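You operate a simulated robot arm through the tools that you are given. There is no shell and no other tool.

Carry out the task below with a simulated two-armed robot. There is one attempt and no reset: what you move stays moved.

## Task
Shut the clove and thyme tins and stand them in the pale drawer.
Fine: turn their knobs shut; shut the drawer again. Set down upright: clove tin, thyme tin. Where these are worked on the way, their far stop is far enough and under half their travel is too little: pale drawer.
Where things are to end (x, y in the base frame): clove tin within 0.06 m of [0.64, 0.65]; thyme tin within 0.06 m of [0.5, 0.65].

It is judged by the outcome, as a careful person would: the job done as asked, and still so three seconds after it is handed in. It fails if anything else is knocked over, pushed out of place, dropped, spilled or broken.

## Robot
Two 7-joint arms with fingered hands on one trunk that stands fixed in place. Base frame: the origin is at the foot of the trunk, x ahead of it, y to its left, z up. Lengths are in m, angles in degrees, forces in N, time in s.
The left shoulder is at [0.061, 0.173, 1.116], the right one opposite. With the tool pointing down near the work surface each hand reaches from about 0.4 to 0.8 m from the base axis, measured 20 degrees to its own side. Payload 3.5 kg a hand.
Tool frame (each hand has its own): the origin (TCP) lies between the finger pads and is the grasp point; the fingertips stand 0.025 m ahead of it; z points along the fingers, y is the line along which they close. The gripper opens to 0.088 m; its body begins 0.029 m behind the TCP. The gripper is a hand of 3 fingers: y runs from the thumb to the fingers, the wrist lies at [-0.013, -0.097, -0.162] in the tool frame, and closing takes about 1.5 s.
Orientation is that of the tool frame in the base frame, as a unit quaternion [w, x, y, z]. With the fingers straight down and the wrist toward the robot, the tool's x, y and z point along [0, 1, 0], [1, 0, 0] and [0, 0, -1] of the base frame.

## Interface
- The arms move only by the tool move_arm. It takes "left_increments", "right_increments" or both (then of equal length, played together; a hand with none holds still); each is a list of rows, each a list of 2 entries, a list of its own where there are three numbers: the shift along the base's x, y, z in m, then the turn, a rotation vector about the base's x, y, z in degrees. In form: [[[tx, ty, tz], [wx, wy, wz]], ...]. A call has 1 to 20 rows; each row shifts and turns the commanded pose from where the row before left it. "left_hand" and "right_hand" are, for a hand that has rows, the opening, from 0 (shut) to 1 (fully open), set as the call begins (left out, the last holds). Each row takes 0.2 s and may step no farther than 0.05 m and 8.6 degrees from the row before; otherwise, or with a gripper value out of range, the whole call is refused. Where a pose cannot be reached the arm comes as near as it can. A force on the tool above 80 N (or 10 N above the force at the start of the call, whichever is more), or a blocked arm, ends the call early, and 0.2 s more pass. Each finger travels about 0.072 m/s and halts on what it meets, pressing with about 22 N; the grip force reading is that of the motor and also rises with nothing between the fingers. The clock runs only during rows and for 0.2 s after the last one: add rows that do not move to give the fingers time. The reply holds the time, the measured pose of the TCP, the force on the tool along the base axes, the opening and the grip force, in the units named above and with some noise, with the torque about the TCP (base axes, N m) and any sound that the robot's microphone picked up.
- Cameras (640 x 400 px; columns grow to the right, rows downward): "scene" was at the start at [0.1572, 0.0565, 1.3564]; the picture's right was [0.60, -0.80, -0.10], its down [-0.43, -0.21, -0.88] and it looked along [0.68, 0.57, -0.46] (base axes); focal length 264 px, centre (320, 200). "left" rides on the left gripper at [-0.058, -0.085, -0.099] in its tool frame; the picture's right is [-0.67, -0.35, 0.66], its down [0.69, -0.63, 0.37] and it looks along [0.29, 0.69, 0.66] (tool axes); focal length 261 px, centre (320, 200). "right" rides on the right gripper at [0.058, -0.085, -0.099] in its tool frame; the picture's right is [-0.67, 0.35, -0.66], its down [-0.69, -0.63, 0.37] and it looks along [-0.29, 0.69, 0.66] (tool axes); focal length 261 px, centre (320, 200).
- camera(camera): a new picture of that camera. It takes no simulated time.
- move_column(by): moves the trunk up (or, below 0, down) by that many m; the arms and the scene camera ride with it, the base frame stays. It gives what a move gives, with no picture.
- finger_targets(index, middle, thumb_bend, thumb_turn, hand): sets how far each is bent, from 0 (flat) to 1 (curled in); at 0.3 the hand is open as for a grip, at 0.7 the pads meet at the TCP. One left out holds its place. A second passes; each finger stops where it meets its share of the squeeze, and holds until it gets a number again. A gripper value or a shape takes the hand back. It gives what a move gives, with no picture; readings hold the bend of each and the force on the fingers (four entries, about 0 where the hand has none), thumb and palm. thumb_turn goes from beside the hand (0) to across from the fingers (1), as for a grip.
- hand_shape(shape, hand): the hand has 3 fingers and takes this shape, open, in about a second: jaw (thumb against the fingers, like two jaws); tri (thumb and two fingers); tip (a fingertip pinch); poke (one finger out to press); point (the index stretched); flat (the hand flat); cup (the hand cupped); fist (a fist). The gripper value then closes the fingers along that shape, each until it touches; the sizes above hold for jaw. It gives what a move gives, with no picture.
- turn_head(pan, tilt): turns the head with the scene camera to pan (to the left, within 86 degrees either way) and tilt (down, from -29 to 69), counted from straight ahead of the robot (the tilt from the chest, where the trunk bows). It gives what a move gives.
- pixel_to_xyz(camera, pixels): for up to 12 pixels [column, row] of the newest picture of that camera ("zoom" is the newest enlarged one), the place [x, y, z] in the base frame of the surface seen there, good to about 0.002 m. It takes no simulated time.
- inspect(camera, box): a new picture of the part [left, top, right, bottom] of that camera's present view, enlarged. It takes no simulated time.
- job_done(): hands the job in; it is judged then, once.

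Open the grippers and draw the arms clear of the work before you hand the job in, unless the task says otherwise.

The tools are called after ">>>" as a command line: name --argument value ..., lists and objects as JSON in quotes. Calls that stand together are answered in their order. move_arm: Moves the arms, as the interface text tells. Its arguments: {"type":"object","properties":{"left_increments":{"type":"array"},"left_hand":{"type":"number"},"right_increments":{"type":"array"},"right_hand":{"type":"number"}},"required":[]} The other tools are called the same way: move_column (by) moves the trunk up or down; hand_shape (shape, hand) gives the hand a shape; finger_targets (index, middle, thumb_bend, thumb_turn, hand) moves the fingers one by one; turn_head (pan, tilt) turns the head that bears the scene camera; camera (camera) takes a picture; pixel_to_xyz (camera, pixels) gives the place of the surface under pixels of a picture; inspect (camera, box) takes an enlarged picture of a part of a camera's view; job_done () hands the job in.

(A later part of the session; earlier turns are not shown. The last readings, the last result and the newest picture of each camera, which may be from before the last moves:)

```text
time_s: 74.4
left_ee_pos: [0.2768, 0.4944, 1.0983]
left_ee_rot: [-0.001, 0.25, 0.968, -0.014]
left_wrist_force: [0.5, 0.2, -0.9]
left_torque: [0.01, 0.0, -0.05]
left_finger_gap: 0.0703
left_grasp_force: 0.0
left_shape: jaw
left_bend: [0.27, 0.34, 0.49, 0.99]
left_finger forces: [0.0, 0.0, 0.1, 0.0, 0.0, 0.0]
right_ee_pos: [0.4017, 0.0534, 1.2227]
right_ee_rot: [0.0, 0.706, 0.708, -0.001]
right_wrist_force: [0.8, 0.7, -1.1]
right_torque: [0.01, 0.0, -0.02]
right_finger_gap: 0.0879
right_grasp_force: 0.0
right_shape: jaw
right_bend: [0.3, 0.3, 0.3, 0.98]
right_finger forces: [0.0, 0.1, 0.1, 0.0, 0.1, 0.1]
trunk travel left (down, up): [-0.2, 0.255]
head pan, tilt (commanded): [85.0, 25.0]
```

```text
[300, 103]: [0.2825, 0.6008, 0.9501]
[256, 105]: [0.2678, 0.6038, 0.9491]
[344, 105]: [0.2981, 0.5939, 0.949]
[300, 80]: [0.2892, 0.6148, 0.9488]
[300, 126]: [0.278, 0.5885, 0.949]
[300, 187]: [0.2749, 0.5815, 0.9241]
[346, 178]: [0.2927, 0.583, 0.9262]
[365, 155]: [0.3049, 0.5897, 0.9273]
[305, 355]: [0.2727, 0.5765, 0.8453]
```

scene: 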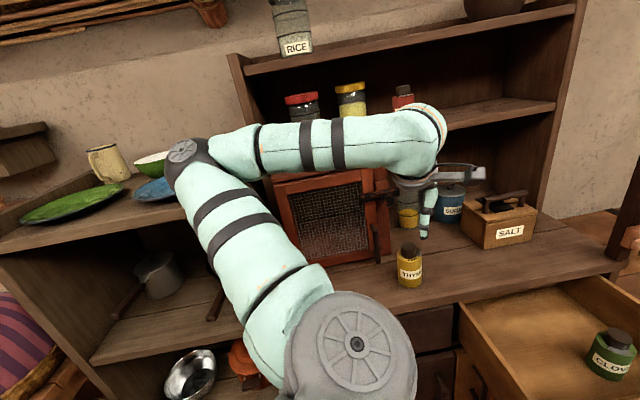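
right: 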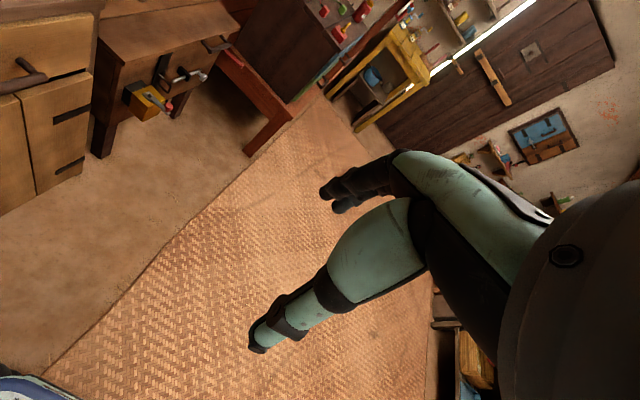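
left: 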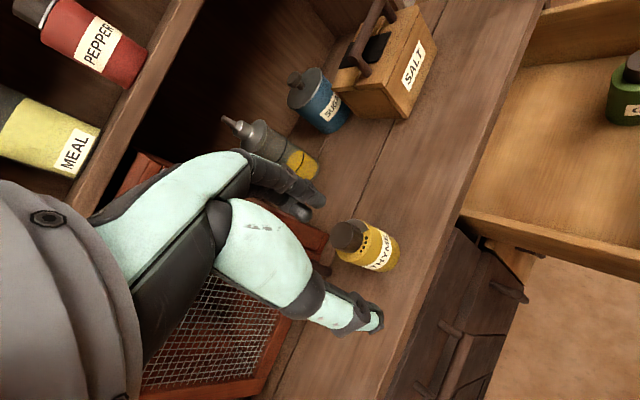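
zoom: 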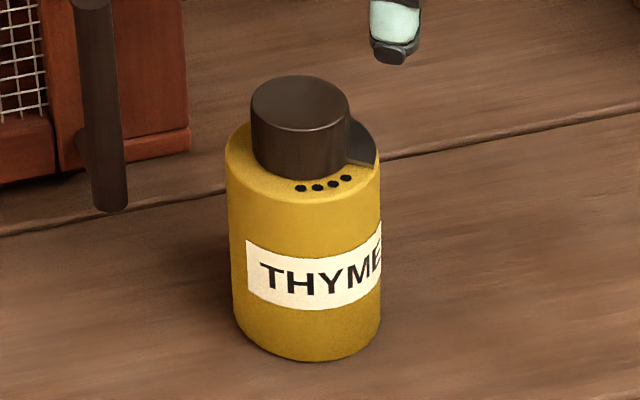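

Both cameras agree: thyme's axis is (0.283, 0.601). I move above it and descend to its knob at z 0.957.

>>> move_arm --left_increments '[[[0.0015, 0.0265, -0.022], [0, 0, 0]], [[0.0015, 0.0265, -0.022], [0, 0, 0]], [[0.0015, 0.0265, -0.022], [0, 0, 0]], [[0.0015, 0.0265, -0.022], [0, 0, 0]], [[0, 0, 0], [0, 0, 0]]]'

>>> camera --camera "left"

>>> camera --camera "scene"

```text
time_s: 75.6
left_ee_pos: [0.2821, 0.5987, 1.0126]
left_ee_rot: [0.0, 0.25, 0.968, -0.014]
left_wrist_force: [-0.1, -0.3, -0.4]
left_torque: [-0.03, 0.0, -0.01]
left_finger_gap: 0.0701
left_grasp_force: 0.1
left_shape: jaw
left_bend: [0.27, 0.34, 0.49, 0.99]
left_finger forces: [0.0, 0.0, 0.0, 0.0, 0.1, 0.0]
right_ee_pos: [0.4005, 0.0523, 1.2244]
right_ee_rot: [0.0, 0.707, 0.708, -0.001]
right_wrist_force: [0.8, 0.4, -0.7]
right_torque: [-0.03, -0.01, -0.02]
right_finger_gap: 0.0877
right_grasp_force: 0.0
right_shape: jaw
right_bend: [0.3, 0.3, 0.3, 0.98]
right_finger forces: [0.1, 0.1, 0.1, 0.0, 0.1, 0.1]
trunk travel left (down, up): [-0.2, 0.255]
head pan, tilt (commanded): [85.0, 25.0]
```

```text
taken
```

left: 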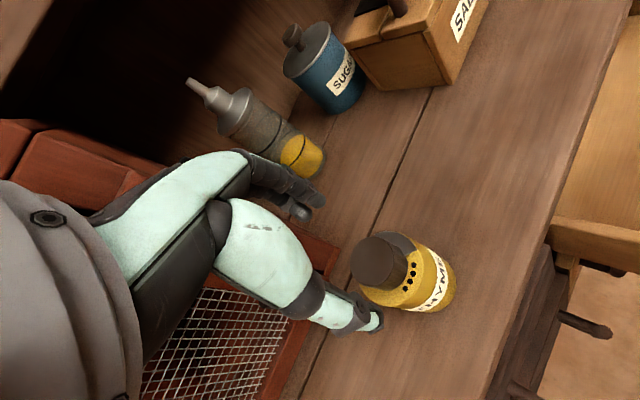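

```text
taken
```

scene: 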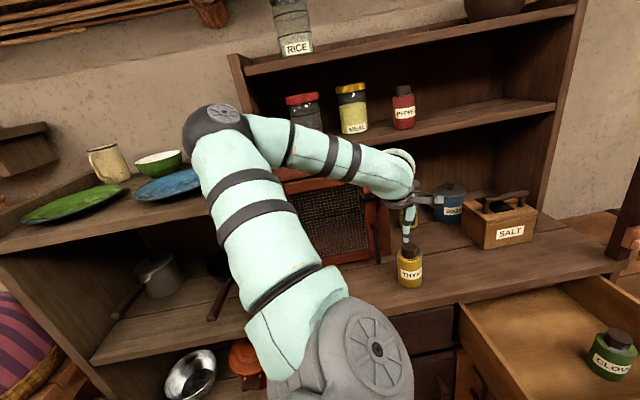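

The arm is clear of the safe and the knob is centred under the hand. I descend to z 0.957.

>>> move_arm --left_increments '[[[0.0005, 0.001, -0.015], [0, 0, 0]], [[0.0005, 0.001, -0.015], [0, 0, 0]], [[0, 0, -0.015], [0, 0, 0]], [[0, 0, -0.011], [0, 0, 0]], [[0, 0, 0], [0, 0, 0]]]'

>>> inspect --camera "left" --box '[232, 170, 488, 330]'

>>> inspect --camera "scene" --box '[340, 150, 460, 300]'

```text
time_s: 76.8
left_ee_pos: [0.2814, 0.6013, 0.9556]
left_ee_rot: [-0.001, 0.249, 0.968, -0.015]
left_wrist_force: [0.8, -0.5, 0.0]
left_torque: [0.02, 0.02, -0.01]
left_finger_gap: 0.0703
left_grasp_force: 0.1
left_shape: jaw
left_bend: [0.27, 0.34, 0.49, 0.99]
left_finger forces: [0.0, 0.0, 0.1, 0.1, 0.0, 0.0]
right_ee_pos: [0.4012, 0.0542, 1.2231]
right_ee_rot: [0.0, 0.707, 0.708, -0.001]
right_wrist_force: [-0.1, -0.5, -1.0]
right_torque: [-0.04, 0.02, 0.01]
right_finger_gap: 0.0877
right_grasp_force: 0.0
right_shape: jaw
right_bend: [0.3, 0.3, 0.3, 0.98]
right_finger forces: [0.0, 0.0, 0.1, 0.0, 0.1, 0.0]
trunk travel left (down, up): [-0.2, 0.255]
head pan, tilt (commanded): [85.0, 25.0]
```

```text
2.50 times, centred on (360, 250) of left
```

zoom: 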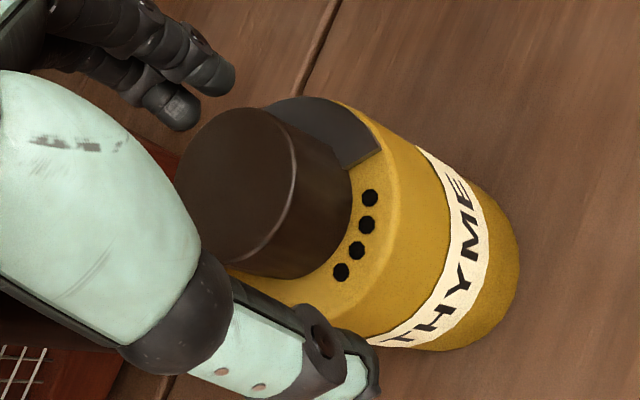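

```text
2.67 times, centred on (400, 225) of scene
```

zoom: 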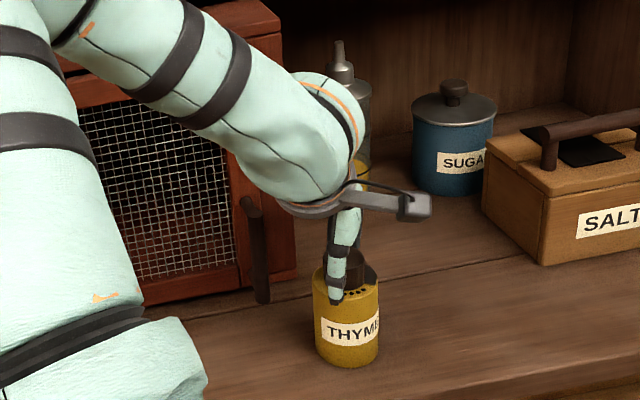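

The knob sits centred between thumb and fingers. I close on it and lift 0.03 m.

>>> move_arm --left_increments '[[[0, 0, 0], [0, 0, 0]], [[0, 0, 0], [0, 0, 0]], [[0, 0, 0], [0, 0, 0]], [[0, 0, 0], [0, 0, 0]], [[0, 0, 0], [0, 0, 0]], [[0, 0, 0], [0, 0, 0]], [[0, 0, 0], [0, 0, 0]], [[0, 0, 0.01], [0, 0, 0]], [[0, -0.005, 0.02], [0, 0, 0]], [[0, 0, 0], [0, 0, 0]]]' --left_hand 0.0

>>> inspect --camera "scene" --box '[340, 150, 460, 300]'

```text
time_s: 79.0
left_ee_pos: [0.2818, 0.5992, 0.9862]
left_ee_rot: [-0.001, 0.25, 0.968, -0.014]
left_wrist_force: [-0.2, 0.1, -1.8]
left_torque: [-0.01, 0.01, -0.01]
left_finger_gap: 0.0287
left_grasp_force: 22.2
left_shape: jaw
left_bend: [0.74, 0.53, 0.74, 1.0]
left_finger forces: [12.7, 7.2, 0.0, 0.1, 19.6, 0.0]
right_ee_pos: [0.4011, 0.0539, 1.2235]
right_ee_rot: [-0.001, 0.706, 0.708, -0.001]
right_wrist_force: [0.5, 0.4, 0.1]
right_torque: [0.02, -0.01, -0.04]
right_finger_gap: 0.0877
right_grasp_force: 0.0
right_shape: jaw
right_bend: [0.3, 0.3, 0.3, 0.98]
right_finger forces: [0.0, 0.1, 0.0, 0.0, 0.0, 0.0]
trunk travel left (down, up): [-0.2, 0.255]
head pan, tilt (commanded): [85.0, 25.0]
```

```text
2.67 times, centred on (400, 225) of scene
```

zoom: 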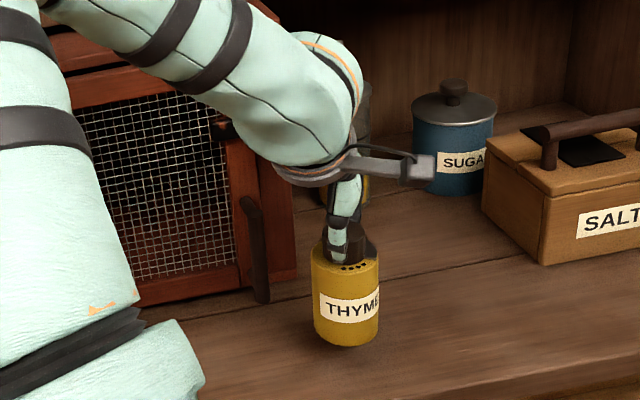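

Thyme is lifted cleanly. I carry it to the freer counter spot near (0.42, 0.595), yaw to 75°, and lower it onto the counter.

>>> move_arm --left_increments '[[[0.0276, 0, 0.002], [0, 0, 2.8]], [[0.0276, -0.001, 0], [0, 0, 2.8]], [[0.0276, -0.001, 0], [0, 0, 2.8]], [[0.0276, -0.001, 0], [0, 0, 2.8]], [[0.0276, -0.001, 0], [0, 0, 2.8]], [[0, 0, -0.01], [0, 0, 0]], [[0, 0, -0.01], [0, 0, 0]], [[0, 0, -0.006], [0, 0, 0]], [[0, 0, -0.003], [0, 0, 0]], [[0, 0, -0.003], [0, 0, 0]], [[0, 0, 0], [0, 0, 0]]]'

>>> inspect --camera "left" --box '[232, 170, 488, 330]'

>>> turn_head --pan 60 --tilt 35

>>> camera --camera "scene"

```text
time_s: 81.4
left_ee_pos: [0.4195, 0.5936, 0.9575]
left_ee_rot: [0.001, 0.13, 0.991, -0.014]
left_wrist_force: [-0.3, -0.4, -2.0]
left_torque: [0.01, 0.03, 0.0]
left_finger_gap: 0.0288
left_grasp_force: 22.1
left_shape: jaw
left_bend: [0.74, 0.53, 0.74, 1.0]
left_finger forces: [12.8, 7.4, 0.1, 0.1, 19.7, 0.0]
right_ee_pos: [0.4, 0.0534, 1.2218]
right_ee_rot: [0.0, 0.707, 0.707, -0.001]
right_wrist_force: [0.2, -0.2, 0.1]
right_torque: [0.01, 0.02, -0.03]
right_finger_gap: 0.0876
right_grasp_force: 0.0
right_shape: jaw
right_bend: [0.3, 0.3, 0.3, 0.98]
right_finger forces: [0.0, 0.0, 0.0, 0.0, 0.0, 0.1]
trunk travel left (down, up): [-0.2, 0.255]
head pan, tilt (commanded): [85.0, 25.0]
```

```text
2.50 times, centred on (360, 250) of left
```

zoom: 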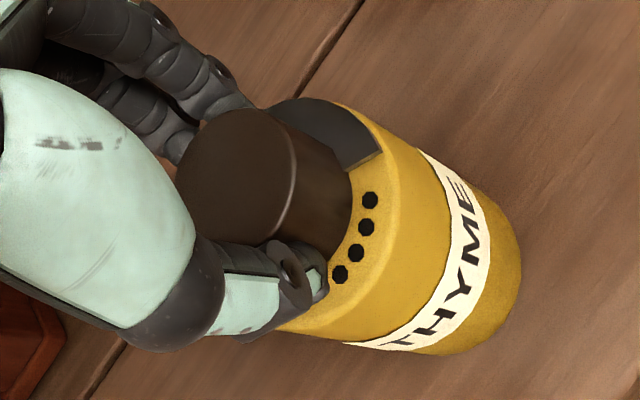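

```text
time_s: 82.3
left_ee_pos: [0.4205, 0.5942, 0.9571]
left_ee_rot: [0.001, 0.13, 0.991, -0.014]
left_wrist_force: [-0.4, 1.2, -1.8]
left_torque: [0.01, -0.04, 0.0]
left_finger_gap: 0.0291
left_grasp_force: 22.0
left_shape: jaw
left_bend: [0.74, 0.53, 0.74, 1.0]
left_finger forces: [12.8, 7.4, 0.1, 0.0, 19.6, 0.1]
right_ee_pos: [0.4007, 0.0528, 1.2232]
right_ee_rot: [-0.001, 0.706, 0.708, 0.0]
right_wrist_force: [0.4, 0.1, -0.4]
right_torque: [0.02, -0.02, -0.01]
right_finger_gap: 0.0877
right_grasp_force: 0.0
right_shape: jaw
right_bend: [0.3, 0.3, 0.3, 0.98]
right_finger forces: [0.1, 0.1, 0.0, 0.0, 0.0, 0.0]
trunk travel left (down, up): [-0.2, 0.255]
head pan, tilt (commanded): [60.0, 35.0]
```

```text
taken
```

scene: 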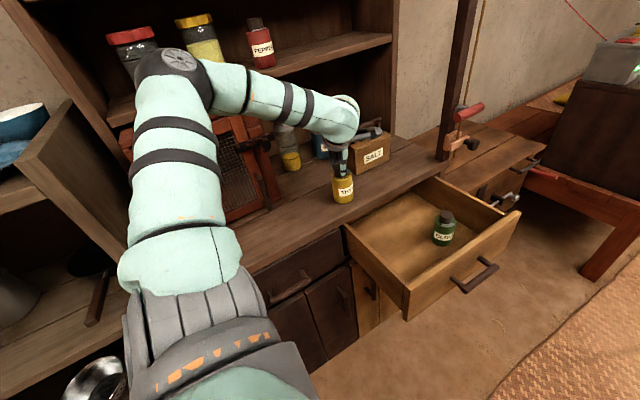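

The force still reads −2 N, so the tin hangs a hair above the counter. I lower on until it presses with a firm downward load.

>>> move_arm --left_increments '[[[0, 0, -0.002], [0, 0, 0]], [[0, 0, -0.002], [0, 0, 0]], [[0, 0, -0.002], [0, 0, 0]], [[0, 0, -0.002], [0, 0, 0]], [[0, 0, -0.002], [0, 0, 0]], [[0, 0, 0], [0, 0, 0]]]'

```text
time_s: 83.7
left_ee_pos: [0.4196, 0.5912, 0.9499]
left_ee_rot: [0.003, 0.129, 0.992, -0.012]
left_wrist_force: [3.4, 6.1, 38.7]
left_torque: [0.34, -0.13, 0.01]
left_finger_gap: 0.0325
left_grasp_force: 22.0
left_shape: jaw
left_bend: [0.74, 0.51, 0.76, 1.0]
left_finger forces: [19.2, 11.8, 0.0, 0.1, 22.7, 0.0]
right_ee_pos: [0.3966, 0.0498, 1.2262]
right_ee_rot: [-0.001, 0.707, 0.707, 0.001]
right_wrist_force: [0.4, 0.1, 0.5]
right_torque: [0.02, -0.01, -0.03]
right_finger_gap: 0.0879
right_grasp_force: 0.0
right_shape: jaw
right_bend: [0.3, 0.3, 0.3, 0.98]
right_finger forces: [0.2, 0.0, 0.0, 0.0, 0.1, 0.0]
trunk travel left (down, up): [-0.2, 0.255]
head pan, tilt (commanded): [60.0, 35.0]
```

The load is 38.7 N down. I now turn the knob −36° under this pressure.

>>> move_arm --left_increments '[[[0, 0, 0], [0, 0, -6]], [[0, 0, 0], [0, 0, -6]], [[0, 0, 0], [0, 0, -6]], [[0, 0, 0], [0, 0, -6]], [[0, 0, 0], [0, 0, -6]], [[0, 0, 0], [0, 0, -6]], [[0, 0, 0], [0, 0, 0]]]'

>>> inspect --camera "left" --box '[232, 170, 488, 330]'

>>> inspect --camera "scene" --box '[290, 110, 390, 220]'

```text
time_s: 85.3
left_ee_pos: [0.4197, 0.5912, 0.95]
left_ee_rot: [-0.003, 0.431, 0.902, -0.011]
left_wrist_force: [2.5, 5.3, 33.7]
left_torque: [0.25, -0.25, -0.02]
left_finger_gap: 0.0326
left_grasp_force: 22.0
left_shape: jaw
left_bend: [0.74, 0.51, 0.76, 1.0]
left_finger forces: [18.8, 13.1, 0.0, 0.0, 23.5, 0.0]
right_ee_pos: [0.3982, 0.05, 1.2243]
right_ee_rot: [-0.001, 0.706, 0.708, 0.003]
right_wrist_force: [0.9, -0.6, -1.1]
right_torque: [-0.03, 0.0, -0.01]
right_finger_gap: 0.0875
right_grasp_force: 0.0
right_shape: jaw
right_bend: [0.3, 0.3, 0.3, 0.98]
right_finger forces: [0.0, 0.1, 0.0, 0.1, 0.0, 0.0]
trunk travel left (down, up): [-0.2, 0.255]
head pan, tilt (commanded): [60.0, 35.0]
```

```text
2.50 times, centred on (360, 250) of left
```

zoom: 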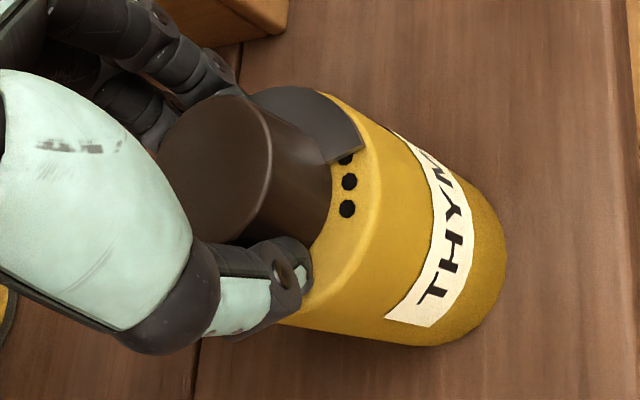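

```text
3.64 times, centred on (340, 165) of scene
```

zoom: 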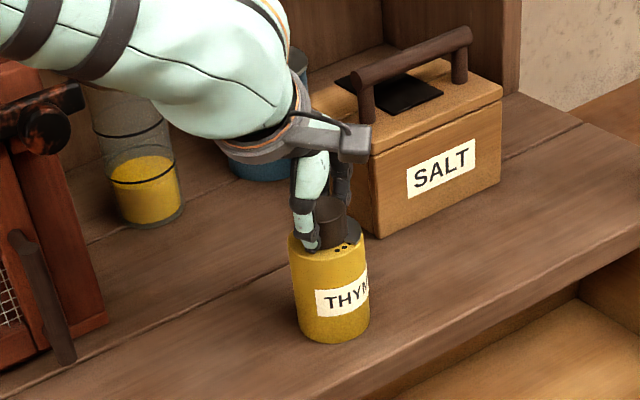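

The body stays put and the plate begins covering the holes. I turn another −36° with the same load.

>>> move_arm --left_increments '[[[0, 0, -0.001], [0, 0, -6]], [[0, 0, 0], [0, 0, -6]], [[0, 0, 0], [0, 0, -6]], [[0, 0, 0], [0, 0, -6]], [[0, 0, 0], [0, 0, -6]], [[0, 0, 0], [0, 0, -6]], [[0, 0, 0], [0, 0, 0]]]'

>>> inspect --camera "left" --box '[232, 170, 488, 330]'

>>> inspect --camera "scene" --box '[290, 110, 390, 220]'

```text
time_s: 86.9
left_ee_pos: [0.4189, 0.5903, 0.9504]
left_ee_rot: [-0.007, 0.687, 0.726, -0.008]
left_wrist_force: [3.8, 8.6, 40.9]
left_torque: [0.21, -0.52, 0.09]
left_finger_gap: 0.0329
left_grasp_force: 21.8
left_shape: jaw
left_bend: [0.75, 0.5, 0.76, 1.0]
left_finger forces: [25.3, 16.9, 0.0, 0.0, 23.9, 0.0]
right_ee_pos: [0.3976, 0.0497, 1.2257]
right_ee_rot: [0.0, 0.706, 0.708, 0.002]
right_wrist_force: [0.4, -0.3, -0.1]
right_torque: [-0.02, -0.01, 0.03]
right_finger_gap: 0.0877
right_grasp_force: 0.0
right_shape: jaw
right_bend: [0.3, 0.3, 0.3, 0.98]
right_finger forces: [0.0, 0.0, 0.0, 0.0, 0.0, 0.1]
trunk travel left (down, up): [-0.2, 0.255]
head pan, tilt (commanded): [60.0, 35.0]
```

```text
2.50 times, centred on (360, 250) of left
```

zoom: 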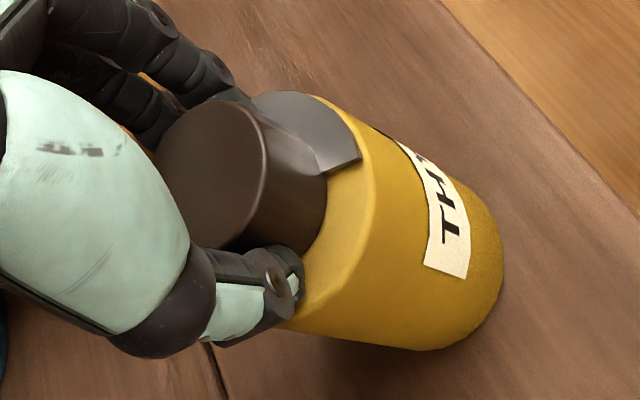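

```text
3.64 times, centred on (340, 165) of scene
```

zoom: 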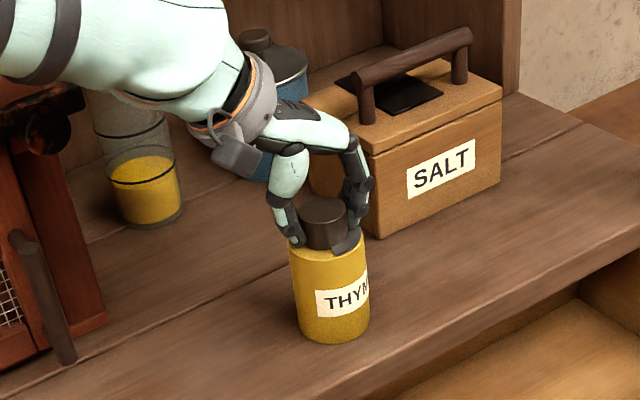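

All holes seem covered now; torque is still low (0.09 N m), so I release, swing the open hand back +66°, and re-grip to drive it to the stop.

>>> move_arm --left_increments '[[[0, 0, 0.003], [0, 0, 0]], [[0, 0, 0.003], [0, 0, 0]], [[0, 0, 0], [0, 0, 0]], [[0, 0, 0], [0, 0, 0]], [[0, 0, 0.004], [0, 0, 0]], [[0, 0, 0.004], [0, 0, 0]], [[0, 0, 0], [0, 0, 8.2]], [[0, 0, 0], [0, 0, 8.2]], [[0, 0, 0], [0, 0, 8.2]], [[0, 0, 0], [0, 0, 8.2]], [[0, 0, 0], [0, 0, 8.2]], [[0, 0, 0], [0, 0, 8.2]], [[0, 0, 0], [0, 0, 8.2]], [[0, 0, 0], [0, 0, 8.2]], [[0, 0, 0], [0, 0, 0]]]' --left_hand 0.8

>>> inspect --camera "left" --box '[232, 170, 488, 330]'

>>> inspect --camera "scene" --box '[290, 110, 390, 220]'

```text
time_s: 90.1
left_ee_pos: [0.4203, 0.5922, 0.9596]
left_ee_rot: [0.0, 0.184, 0.983, -0.014]
left_wrist_force: [0.2, 0.4, -0.7]
left_torque: [0.02, 0.0, 0.0]
left_finger_gap: 0.0705
left_grasp_force: 0.1
left_shape: jaw
left_bend: [0.27, 0.34, 0.49, 0.99]
left_finger forces: [0.1, 0.1, 0.1, 0.0, 0.0, 0.1]
right_ee_pos: [0.4009, 0.0527, 1.2234]
right_ee_rot: [-0.001, 0.706, 0.708, 0.0]
right_wrist_force: [0.5, 0.4, 0.7]
right_torque: [0.0, 0.0, -0.02]
right_finger_gap: 0.0875
right_grasp_force: 0.1
right_shape: jaw
right_bend: [0.3, 0.3, 0.3, 0.98]
right_finger forces: [0.1, 0.0, 0.0, 0.1, 0.0, 0.0]
trunk travel left (down, up): [-0.2, 0.255]
head pan, tilt (commanded): [60.0, 35.0]
```

```text
2.50 times, centred on (360, 250) of left
```

zoom: 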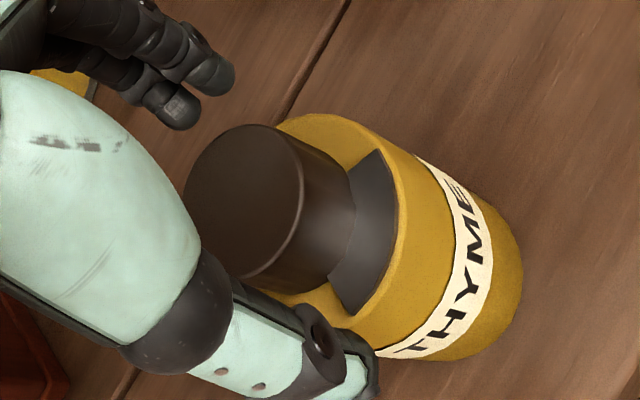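

```text
3.64 times, centred on (340, 165) of scene
```

zoom: 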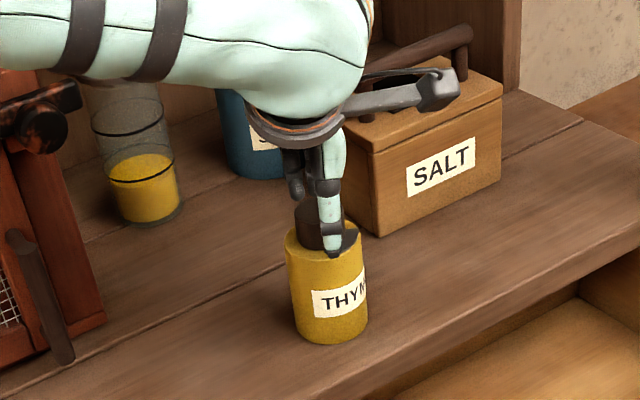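

The plate is still slightly short of the label centre compared with clove's final state. I re-grip, press, and turn −24° more.

>>> move_arm --left_increments '[[[-0.001, 0, -0.003], [0, 0, 0]], [[0, 0, 0], [0, 0, 0]], [[0, 0, 0], [0, 0, 0]], [[0, 0, 0], [0, 0, 0]], [[0, 0, 0], [0, 0, 0]], [[0, 0, 0], [0, 0, 0]], [[0, 0, 0], [0, 0, 0]], [[0, 0, -0.003], [0, 0, 0]], [[0, 0, -0.003], [0, 0, 0]], [[0, 0, -0.003], [0, 0, 0]], [[0, 0, 0], [0, 0, -4]], [[0, 0, 0], [0, 0, -4]], [[0, 0, 0], [0, 0, -4]], [[0, 0, 0], [0, 0, -4]], [[0, 0, 0], [0, 0, -4]], [[0, 0, 0], [0, 0, -4]], [[0, 0, 0], [0, 0, 0]]]' --left_hand 0.0

>>> inspect --camera "left" --box '[232, 170, 488, 330]'

>>> inspect --camera "scene" --box '[290, 110, 390, 220]'

```text
time_s: 93.7
left_ee_pos: [0.4178, 0.5915, 0.95]
left_ee_rot: [-0.002, 0.385, 0.923, -0.011]
left_wrist_force: [-0.1, 7.1, 34.3]
left_torque: [0.21, -0.12, 0.18]
left_finger_gap: 0.0329
left_grasp_force: 21.9
left_shape: jaw
left_bend: [0.74, 0.53, 0.77, 0.98]
left_finger forces: [18.7, 11.9, 0.0, 0.0, 22.9, 0.0]
right_ee_pos: [0.3972, 0.0511, 1.2251]
right_ee_rot: [0.0, 0.707, 0.707, 0.002]
right_wrist_force: [-0.3, 0.3, -0.1]
right_torque: [0.03, 0.04, -0.03]
right_finger_gap: 0.0876
right_grasp_force: 0.0
right_shape: jaw
right_bend: [0.3, 0.3, 0.3, 0.98]
right_finger forces: [0.0, 0.1, 0.0, 0.0, 0.1, 0.1]
trunk travel left (down, up): [-0.2, 0.255]
head pan, tilt (commanded): [60.0, 35.0]
```

```text
2.50 times, centred on (360, 250) of left
```

zoom: 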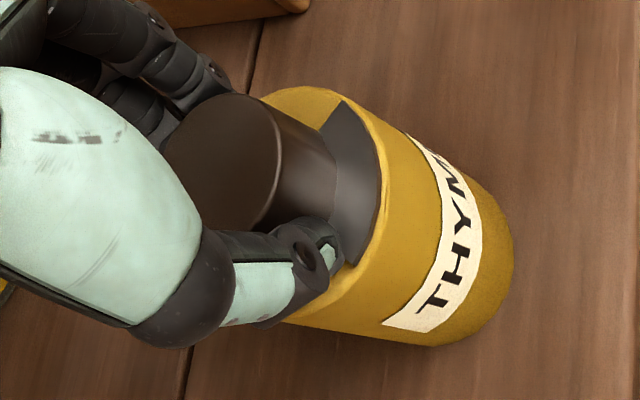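

```text
3.64 times, centred on (340, 165) of scene
```

zoom: 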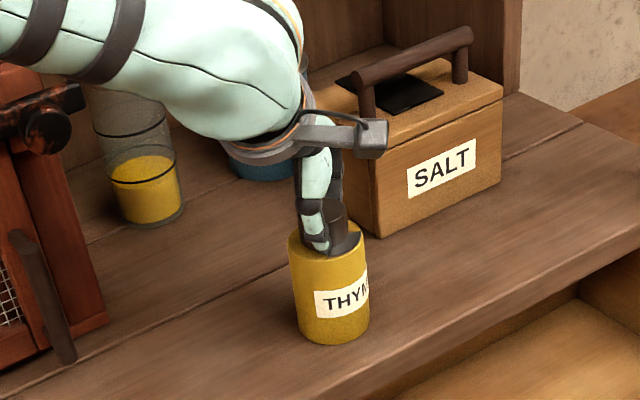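

Torque has risen to 0.18 N m. I push another −20° to be sure of the stop, as with clove.

>>> move_arm --left_increments '[[[0, 0, -0.001], [0, 0, -4]], [[0, 0, 0], [0, 0, -4]], [[0, 0, 0], [0, 0, -4]], [[0, 0, 0], [0, 0, -4]], [[0, 0, 0], [0, 0, -4]], [[0, 0, 0], [0, 0, 0]]]'

>>> inspect --camera "left" --box '[232, 170, 488, 330]'

>>> inspect --camera "scene" --box '[290, 110, 390, 220]'

```text
time_s: 95.1
left_ee_pos: [0.4186, 0.5899, 0.9506]
left_ee_rot: [-0.005, 0.539, 0.842, -0.011]
left_wrist_force: [3.2, 6.1, 34.7]
left_torque: [0.17, -0.43, 0.31]
left_finger_gap: 0.0318
left_grasp_force: 21.7
left_shape: jaw
left_bend: [0.75, 0.54, 0.77, 0.94]
left_finger forces: [27.5, 11.1, 0.0, 0.1, 23.6, 0.1]
right_ee_pos: [0.3969, 0.0488, 1.2247]
right_ee_rot: [-0.001, 0.706, 0.708, 0.002]
right_wrist_force: [0.1, -0.5, -0.9]
right_torque: [-0.01, 0.0, 0.0]
right_finger_gap: 0.0877
right_grasp_force: 0.1
right_shape: jaw
right_bend: [0.3, 0.3, 0.3, 0.98]
right_finger forces: [0.0, 0.1, 0.0, 0.0, 0.0, 0.0]
trunk travel left (down, up): [-0.2, 0.255]
head pan, tilt (commanded): [60.0, 35.0]
```

```text
2.50 times, centred on (360, 250) of left
```

zoom: 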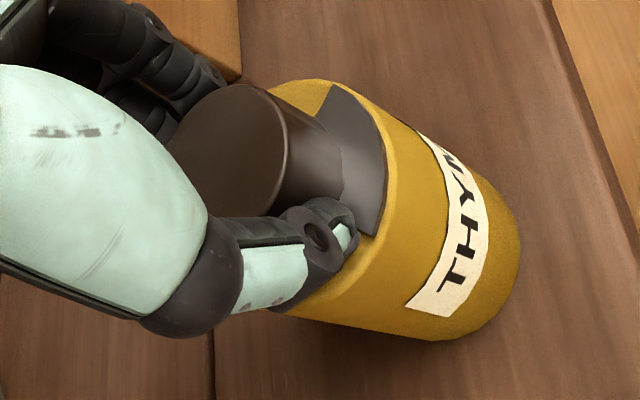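

```text
3.64 times, centred on (340, 165) of scene
```

zoom: 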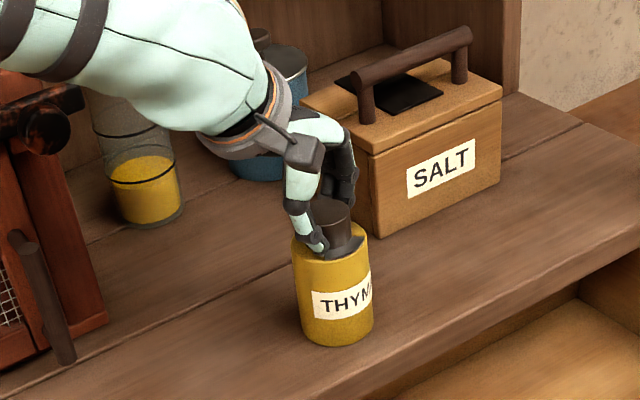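

Torque 0.31 N m with the body starting to follow: the thyme knob is at its stop. I release, rise, and check the lid.

>>> move_arm --left_increments '[[[0, 0, 0.004], [0, 0, 0]], [[0, 0, 0.004], [0, 0, 0]], [[0, 0, 0], [0, 0, 0]], [[0, 0, 0], [0, 0, 0]], [[0, 0, 0.01], [0, 0, 0]], [[0, 0, 0.03], [0, 0, 0]], [[0, 0, 0.03], [0, 0, 0]], [[0, -0.02, 0.03], [0, 0, 0]], [[0, -0.03, 0.03], [0, 0, 0]], [[0, -0.03, 0.02], [0, 0, 0]], [[0, 0, 0], [0, 0, 0]]]' --left_hand 0.8

>>> inspect --camera "left" --box '[320, 230, 440, 330]'

>>> inspect --camera "scene" --box '[310, 150, 374, 214]'

```text
time_s: 97.5
left_ee_pos: [0.4183, 0.5152, 1.1055]
left_ee_rot: [-0.006, 0.54, 0.842, -0.013]
left_wrist_force: [-0.6, 0.6, -0.6]
left_torque: [0.02, 0.02, 0.02]
left_finger_gap: 0.0703
left_grasp_force: 0.1
left_shape: jaw
left_bend: [0.27, 0.34, 0.49, 0.99]
left_finger forces: [0.1, 0.1, 0.1, 0.1, 0.1, 0.1]
right_ee_pos: [0.4004, 0.0544, 1.223]
right_ee_rot: [-0.001, 0.706, 0.708, -0.001]
right_wrist_force: [1.1, 0.1, 0.4]
right_torque: [0.0, -0.02, 0.03]
right_finger_gap: 0.0876
right_grasp_force: 0.1
right_shape: jaw
right_bend: [0.3, 0.3, 0.3, 0.98]
right_finger forces: [0.0, 0.1, 0.0, 0.1, 0.0, 0.0]
trunk travel left (down, up): [-0.2, 0.255]
head pan, tilt (commanded): [60.0, 35.0]
```

```text
4.00 times, centred on (380, 280) of left
```

zoom: 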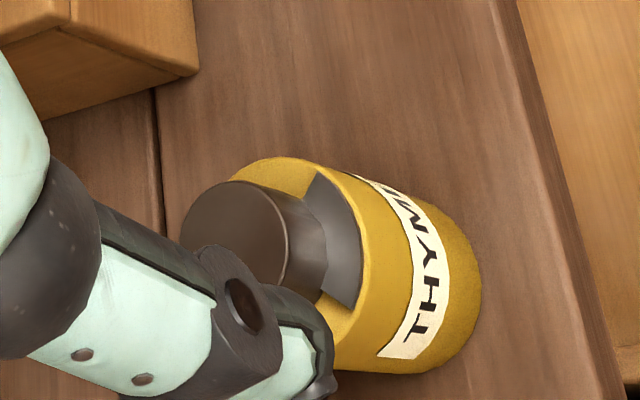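

```text
6.25 times, centred on (342, 182) of scene
```

zoom: 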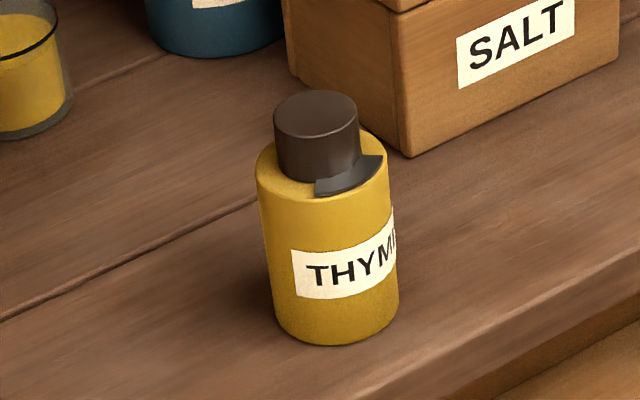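

Thyme's holes are fully covered, plate centred over the label. I measure its axis in this zoom for the pick-up.

>>> pixel_to_xyz --camera "zoom" --pixels '[[316, 113], [279, 117], [353, 112], [313, 95], [319, 134]]'

```text
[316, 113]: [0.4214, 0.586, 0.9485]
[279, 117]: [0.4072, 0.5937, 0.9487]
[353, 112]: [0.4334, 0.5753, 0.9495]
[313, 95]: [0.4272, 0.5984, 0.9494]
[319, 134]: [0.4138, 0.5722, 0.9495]
```

Thyme's axis is (0.4204, 0.585). I descend onto the knob at this yaw (~25°), grip and lift 0.03 m.

>>> move_arm --left_increments '[[[0.001, 0.0235, -0.03], [0, 0, 0]], [[0.001, 0.0235, -0.03], [0, 0, 0]], [[0, 0.0235, -0.03], [0, 0, 0]], [[0, 0, -0.02], [0, 0, 0]], [[0, 0, -0.02], [0, 0, 0]], [[0, 0, -0.019], [0, 0, 0]], [[0, 0, 0], [0, 0, 0]]]'

>>> inspect --camera "left" --box '[232, 170, 488, 330]'

```text
time_s: 99.1
left_ee_pos: [0.4218, 0.5832, 0.9554]
left_ee_rot: [-0.005, 0.539, 0.842, -0.013]
left_wrist_force: [-0.5, 0.9, 0.4]
left_torque: [-0.02, -0.02, 0.0]
left_finger_gap: 0.0704
left_grasp_force: 0.2
left_shape: jaw
left_bend: [0.27, 0.34, 0.49, 0.99]
left_finger forces: [0.0, 0.1, 0.0, 0.0, 0.0, 0.0]
right_ee_pos: [0.3996, 0.0534, 1.2242]
right_ee_rot: [-0.001, 0.706, 0.708, -0.001]
right_wrist_force: [0.5, 0.0, 0.3]
right_torque: [-0.01, -0.01, 0.0]
right_finger_gap: 0.0876
right_grasp_force: 0.0
right_shape: jaw
right_bend: [0.3, 0.3, 0.3, 0.98]
right_finger forces: [0.1, 0.0, 0.0, 0.0, 0.0, 0.1]
trunk travel left (down, up): [-0.2, 0.255]
head pan, tilt (commanded): [60.0, 35.0]
```

```text
2.50 times, centred on (360, 250) of left
```

zoom: 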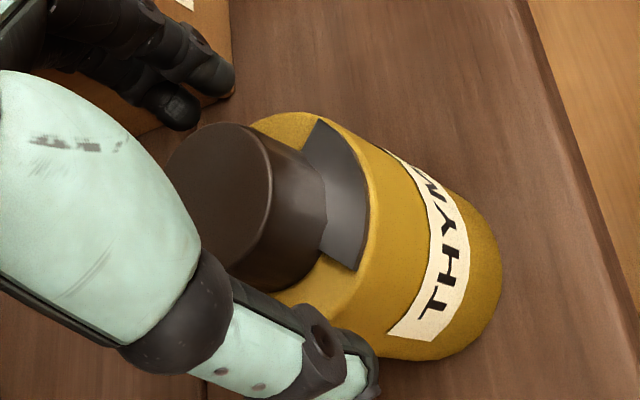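

Centred. I close on the knob and lift, then carry it over the drawer spot at (0.50, 0.405).

>>> move_arm --left_increments '[[[0, 0, 0], [0, 0, 0]], [[0, 0, 0], [0, 0, 0]], [[0, 0, 0], [0, 0, 0]], [[0, 0, 0], [0, 0, 0]], [[0, 0, 0], [0, 0, 0]], [[0, 0, 0], [0, 0, 0]], [[0, 0, 0], [0, 0, 0]], [[0, 0, 0.01], [0, 0, 0]], [[0, 0, 0.02], [0, 0, 0]], [[0, 0, 0.025], [0, 0, 0]], [[0, 0, 0.025], [0, 0, 0]], [[0, -0.005, 0.025], [0, 0, 0]], [[0, 0, 0], [0, 0, 0]]]' --left_hand 0.0

>>> camera --camera "scene"

>>> inspect --camera "left" --box '[232, 170, 488, 330]'

```text
time_s: 101.9
left_ee_pos: [0.4227, 0.5823, 1.062]
left_ee_rot: [-0.005, 0.539, 0.842, -0.014]
left_wrist_force: [0.2, -1.5, -0.9]
left_torque: [0.0, -0.02, -0.02]
left_finger_gap: 0.0281
left_grasp_force: 21.7
left_shape: jaw
left_bend: [0.74, 0.51, 0.74, 1.0]
left_finger forces: [11.3, 7.4, 0.0, 0.0, 17.7, 0.0]
right_ee_pos: [0.4012, 0.0536, 1.2233]
right_ee_rot: [-0.001, 0.706, 0.708, 0.0]
right_wrist_force: [-0.6, 0.4, -0.4]
right_torque: [-0.02, -0.01, -0.02]
right_finger_gap: 0.0876
right_grasp_force: 0.1
right_shape: jaw
right_bend: [0.3, 0.3, 0.3, 0.98]
right_finger forces: [0.0, 0.0, 0.0, 0.1, 0.1, 0.0]
trunk travel left (down, up): [-0.2, 0.255]
head pan, tilt (commanded): [60.0, 35.0]
```

```text
taken
```

scene: 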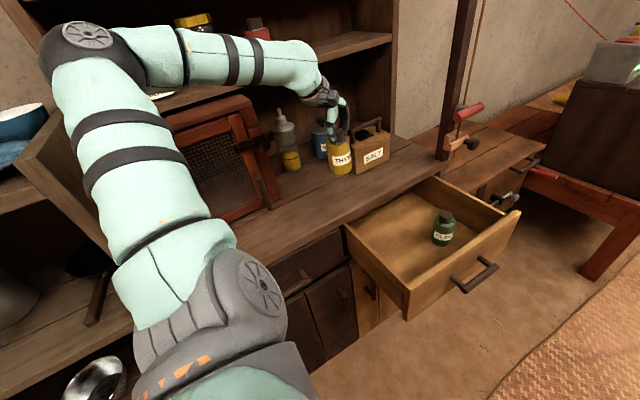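

```text
2.50 times, centred on (360, 250) of left
```

zoom: 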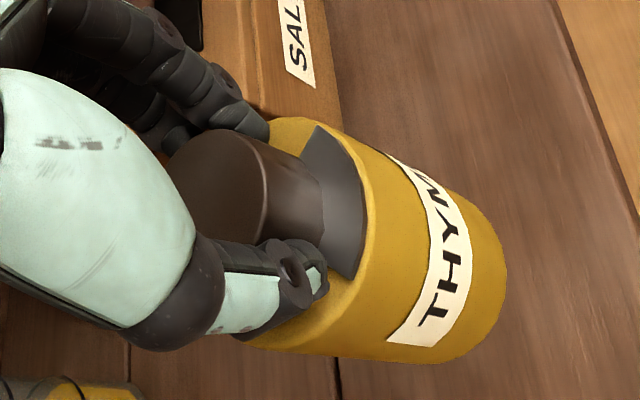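

Thyme hangs upright at z 1.062. I move it over (0.50, 0.405) and lower to just above the drawer floor.

>>> move_arm --left_increments '[[[0.011, -0.0253, 0], [0, 0, -2.5]], [[0.011, -0.0253, 0], [0, 0, -2.5]], [[0.011, -0.0253, 0], [0, 0, -2.5]], [[0.011, -0.0253, 0], [0, 0, -2.5]], [[0.011, -0.0253, 0], [0, 0, -2.5]], [[0.011, -0.0253, 0], [0, 0, -2.5]], [[0.011, -0.0253, 0], [0, 0, -2.5]], [[0, 0, 0], [0, 0, 0]], [[0, 0, -0.03], [0, 0, 0]], [[0, 0, -0.03], [0, 0, 0]], [[0, 0, -0.03], [0, 0, 0]], [[0, 0, -0.03], [0, 0, 0]], [[0, 0, 0], [0, 0, 0]]]'

>>> camera --camera "scene"

>>> camera --camera "left"

```text
time_s: 104.7
left_ee_pos: [0.4995, 0.4023, 0.9413]
left_ee_rot: [-0.007, 0.661, 0.75, -0.013]
left_wrist_force: [-0.2, -0.6, -0.4]
left_torque: [-0.03, 0.0, 0.04]
left_finger_gap: 0.0276
left_grasp_force: 21.9
left_shape: jaw
left_bend: [0.74, 0.51, 0.74, 1.0]
left_finger forces: [11.5, 7.7, 0.0, 0.0, 17.3, 0.1]
right_ee_pos: [0.3998, 0.0531, 1.222]
right_ee_rot: [-0.001, 0.707, 0.708, -0.001]
right_wrist_force: [-0.7, 0.4, -0.4]
right_torque: [0.01, 0.01, 0.01]
right_finger_gap: 0.0876
right_grasp_force: 0.0
right_shape: jaw
right_bend: [0.3, 0.3, 0.3, 0.98]
right_finger forces: [0.0, 0.1, 0.0, 0.1, 0.0, 0.0]
trunk travel left (down, up): [-0.2, 0.255]
head pan, tilt (commanded): [60.0, 35.0]
```

```text
taken
```

scene: 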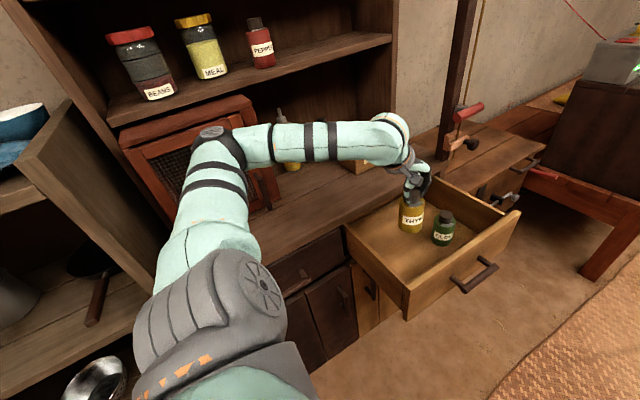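

```text
taken
```

left: 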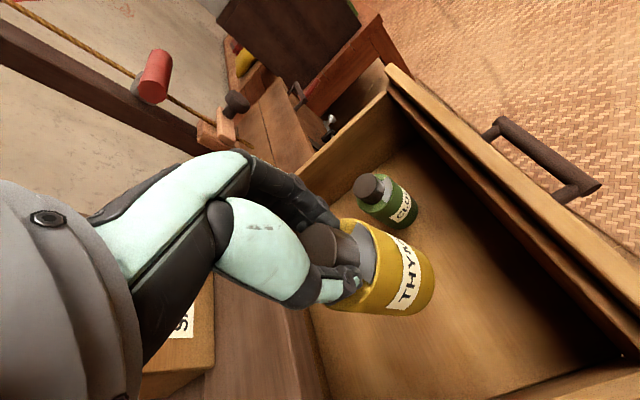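

Thyme is above its spot. I lower it the remaining way, slowing to 2 mm steps near the floor.

>>> move_arm --left_increments '[[[0, 0.002, -0.03], [0, 0, 0]], [[0, 0, -0.03], [0, 0, 0]], [[0, 0, -0.03], [0, 0, 0]], [[0, 0, -0.03], [0, 0, 0]], [[0, 0, -0.02], [0, 0, 0]], [[0, 0, -0.004], [0, 0, 0]], [[0, 0, -0.002], [0, 0, 0]], [[0, 0, -0.002], [0, 0, 0]], [[0, 0, -0.002], [0, 0, 0]], [[0, 0, 0], [0, 0, 0]]]'

```text
time_s: 106.9
left_ee_pos: [0.4987, 0.4042, 0.7893]
left_ee_rot: [-0.008, 0.662, 0.75, -0.012]
left_wrist_force: [0.2, 0.0, -0.7]
left_torque: [-0.02, 0.0, 0.02]
left_finger_gap: 0.0274
left_grasp_force: 21.7
left_shape: jaw
left_bend: [0.74, 0.51, 0.74, 1.0]
left_finger forces: [9.8, 8.1, 0.0, 0.1, 17.1, 0.1]
right_ee_pos: [0.4009, 0.0532, 1.2224]
right_ee_rot: [-0.001, 0.707, 0.707, 0.0]
right_wrist_force: [0.4, 0.0, -0.3]
right_torque: [-0.01, 0.02, -0.01]
right_finger_gap: 0.0877
right_grasp_force: 0.1
right_shape: jaw
right_bend: [0.3, 0.3, 0.3, 0.98]
right_finger forces: [0.1, 0.0, 0.1, 0.0, 0.0, 0.0]
trunk travel left (down, up): [-0.2, 0.255]
head pan, tilt (commanded): [60.0, 35.0]
```

The reading is still about the hanging weight. I lower two more 2 mm steps and re-check before opening.

>>> move_arm --left_increments '[[[0, 0, -0.002], [0, 0, 0]], [[0, 0, -0.001], [0, 0, 0]], [[0, 0, 0], [0, 0, 0]]]'

>>> inspect --camera "scene" --box '[360, 160, 500, 280]'

```text
time_s: 107.7
left_ee_pos: [0.4972, 0.4041, 0.7885]
left_ee_rot: [-0.007, 0.662, 0.75, -0.011]
left_wrist_force: [-1.8, -1.5, 4.3]
left_torque: [-0.01, 0.01, -0.02]
left_finger_gap: 0.0275
left_grasp_force: 22.3
left_shape: jaw
left_bend: [0.74, 0.51, 0.74, 1.0]
left_finger forces: [9.8, 8.5, 0.1, 0.0, 18.9, 0.0]
right_ee_pos: [0.3994, 0.0522, 1.2241]
right_ee_rot: [0.001, 0.706, 0.708, 0.001]
right_wrist_force: [-0.9, 0.4, 0.4]
right_torque: [0.0, 0.0, -0.01]
right_finger_gap: 0.0878
right_grasp_force: 0.2
right_shape: jaw
right_bend: [0.3, 0.3, 0.3, 0.98]
right_finger forces: [0.0, 0.0, 0.1, 0.1, 0.0, 0.0]
trunk travel left (down, up): [-0.2, 0.255]
head pan, tilt (commanded): [60.0, 35.0]
```

```text
3.33 times, centred on (430, 220) of scene
```

zoom: 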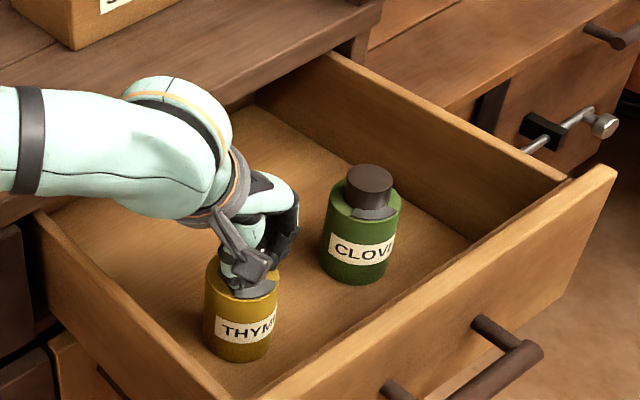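

Contact is made (4.3 N up). I open the hand, wait, and rise straight up.

>>> move_arm --left_increments '[[[0, 0, 0], [0, 0, 0]], [[0, 0, 0], [0, 0, 0]], [[0, 0, 0], [0, 0, 0]], [[0, 0, 0], [0, 0, 0]], [[0, 0, 0], [0, 0, 0]], [[0, 0, 0.01], [0, 0, 0]], [[0, 0, 0.02], [0, 0, 0]], [[0, 0, 0.03], [0, 0, 0]], [[0, 0, 0.04], [0, 0, 0]], [[0, 0, 0.04], [0, 0, 0]], [[0, 0, 0], [0, 0, 0]]]' --left_hand 0.8

>>> camera --camera "left"

>>> inspect --camera "scene" --box '[340, 150, 540, 300]'

```text
time_s: 110.1
left_ee_pos: [0.4986, 0.4063, 0.9262]
left_ee_rot: [-0.006, 0.661, 0.751, -0.012]
left_wrist_force: [-0.3, 0.4, 0.4]
left_torque: [0.02, 0.0, -0.01]
left_finger_gap: 0.0701
left_grasp_force: 0.0
left_shape: jaw
left_bend: [0.27, 0.34, 0.49, 0.99]
left_finger forces: [0.0, 0.1, 0.1, 0.1, 0.0, 0.0]
right_ee_pos: [0.4002, 0.0546, 1.2221]
right_ee_rot: [0.0, 0.707, 0.708, 0.0]
right_wrist_force: [0.1, -0.5, -0.3]
right_torque: [-0.03, 0.0, 0.0]
right_finger_gap: 0.0877
right_grasp_force: 0.1
right_shape: jaw
right_bend: [0.3, 0.3, 0.3, 0.98]
right_finger forces: [0.0, 0.0, 0.0, 0.0, 0.1, 0.0]
trunk travel left (down, up): [-0.2, 0.255]
head pan, tilt (commanded): [60.0, 35.0]
```

```text
taken
```

left: 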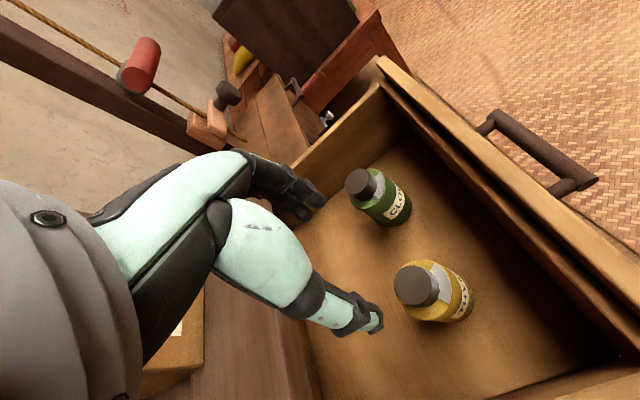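

```text
2.67 times, centred on (440, 225) of scene
```

zoom: 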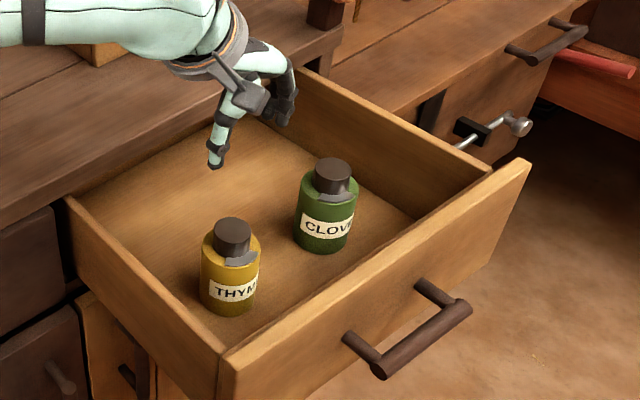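

Both tins stand upright with lids shut. I measure tins and drawer front in this zoom.

>>> inspect --camera "scene" --box '[340, 150, 540, 300]'

>>> pixel_to_xyz --camera "zoom" --pixels '[[332, 172], [232, 232], [450, 260], [300, 370], [380, 365], [450, 312], [330, 185], [235, 260]]'

```text
2.67 times, centred on (440, 225) of scene
```

zoom: 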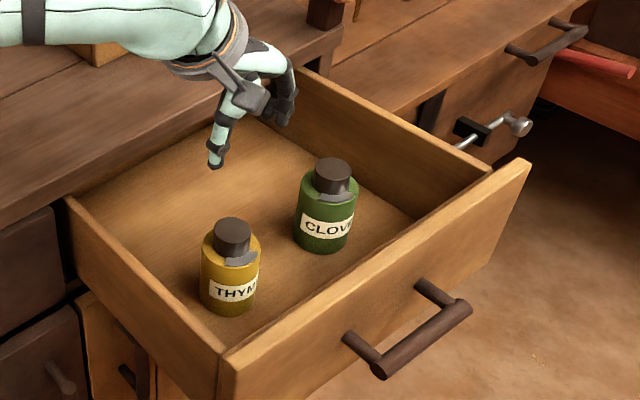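

```text
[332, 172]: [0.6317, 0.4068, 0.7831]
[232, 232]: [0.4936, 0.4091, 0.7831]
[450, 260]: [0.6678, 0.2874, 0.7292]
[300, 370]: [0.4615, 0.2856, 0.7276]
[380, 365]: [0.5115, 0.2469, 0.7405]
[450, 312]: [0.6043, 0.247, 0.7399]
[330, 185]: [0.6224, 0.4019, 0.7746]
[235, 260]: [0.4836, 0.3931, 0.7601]
```

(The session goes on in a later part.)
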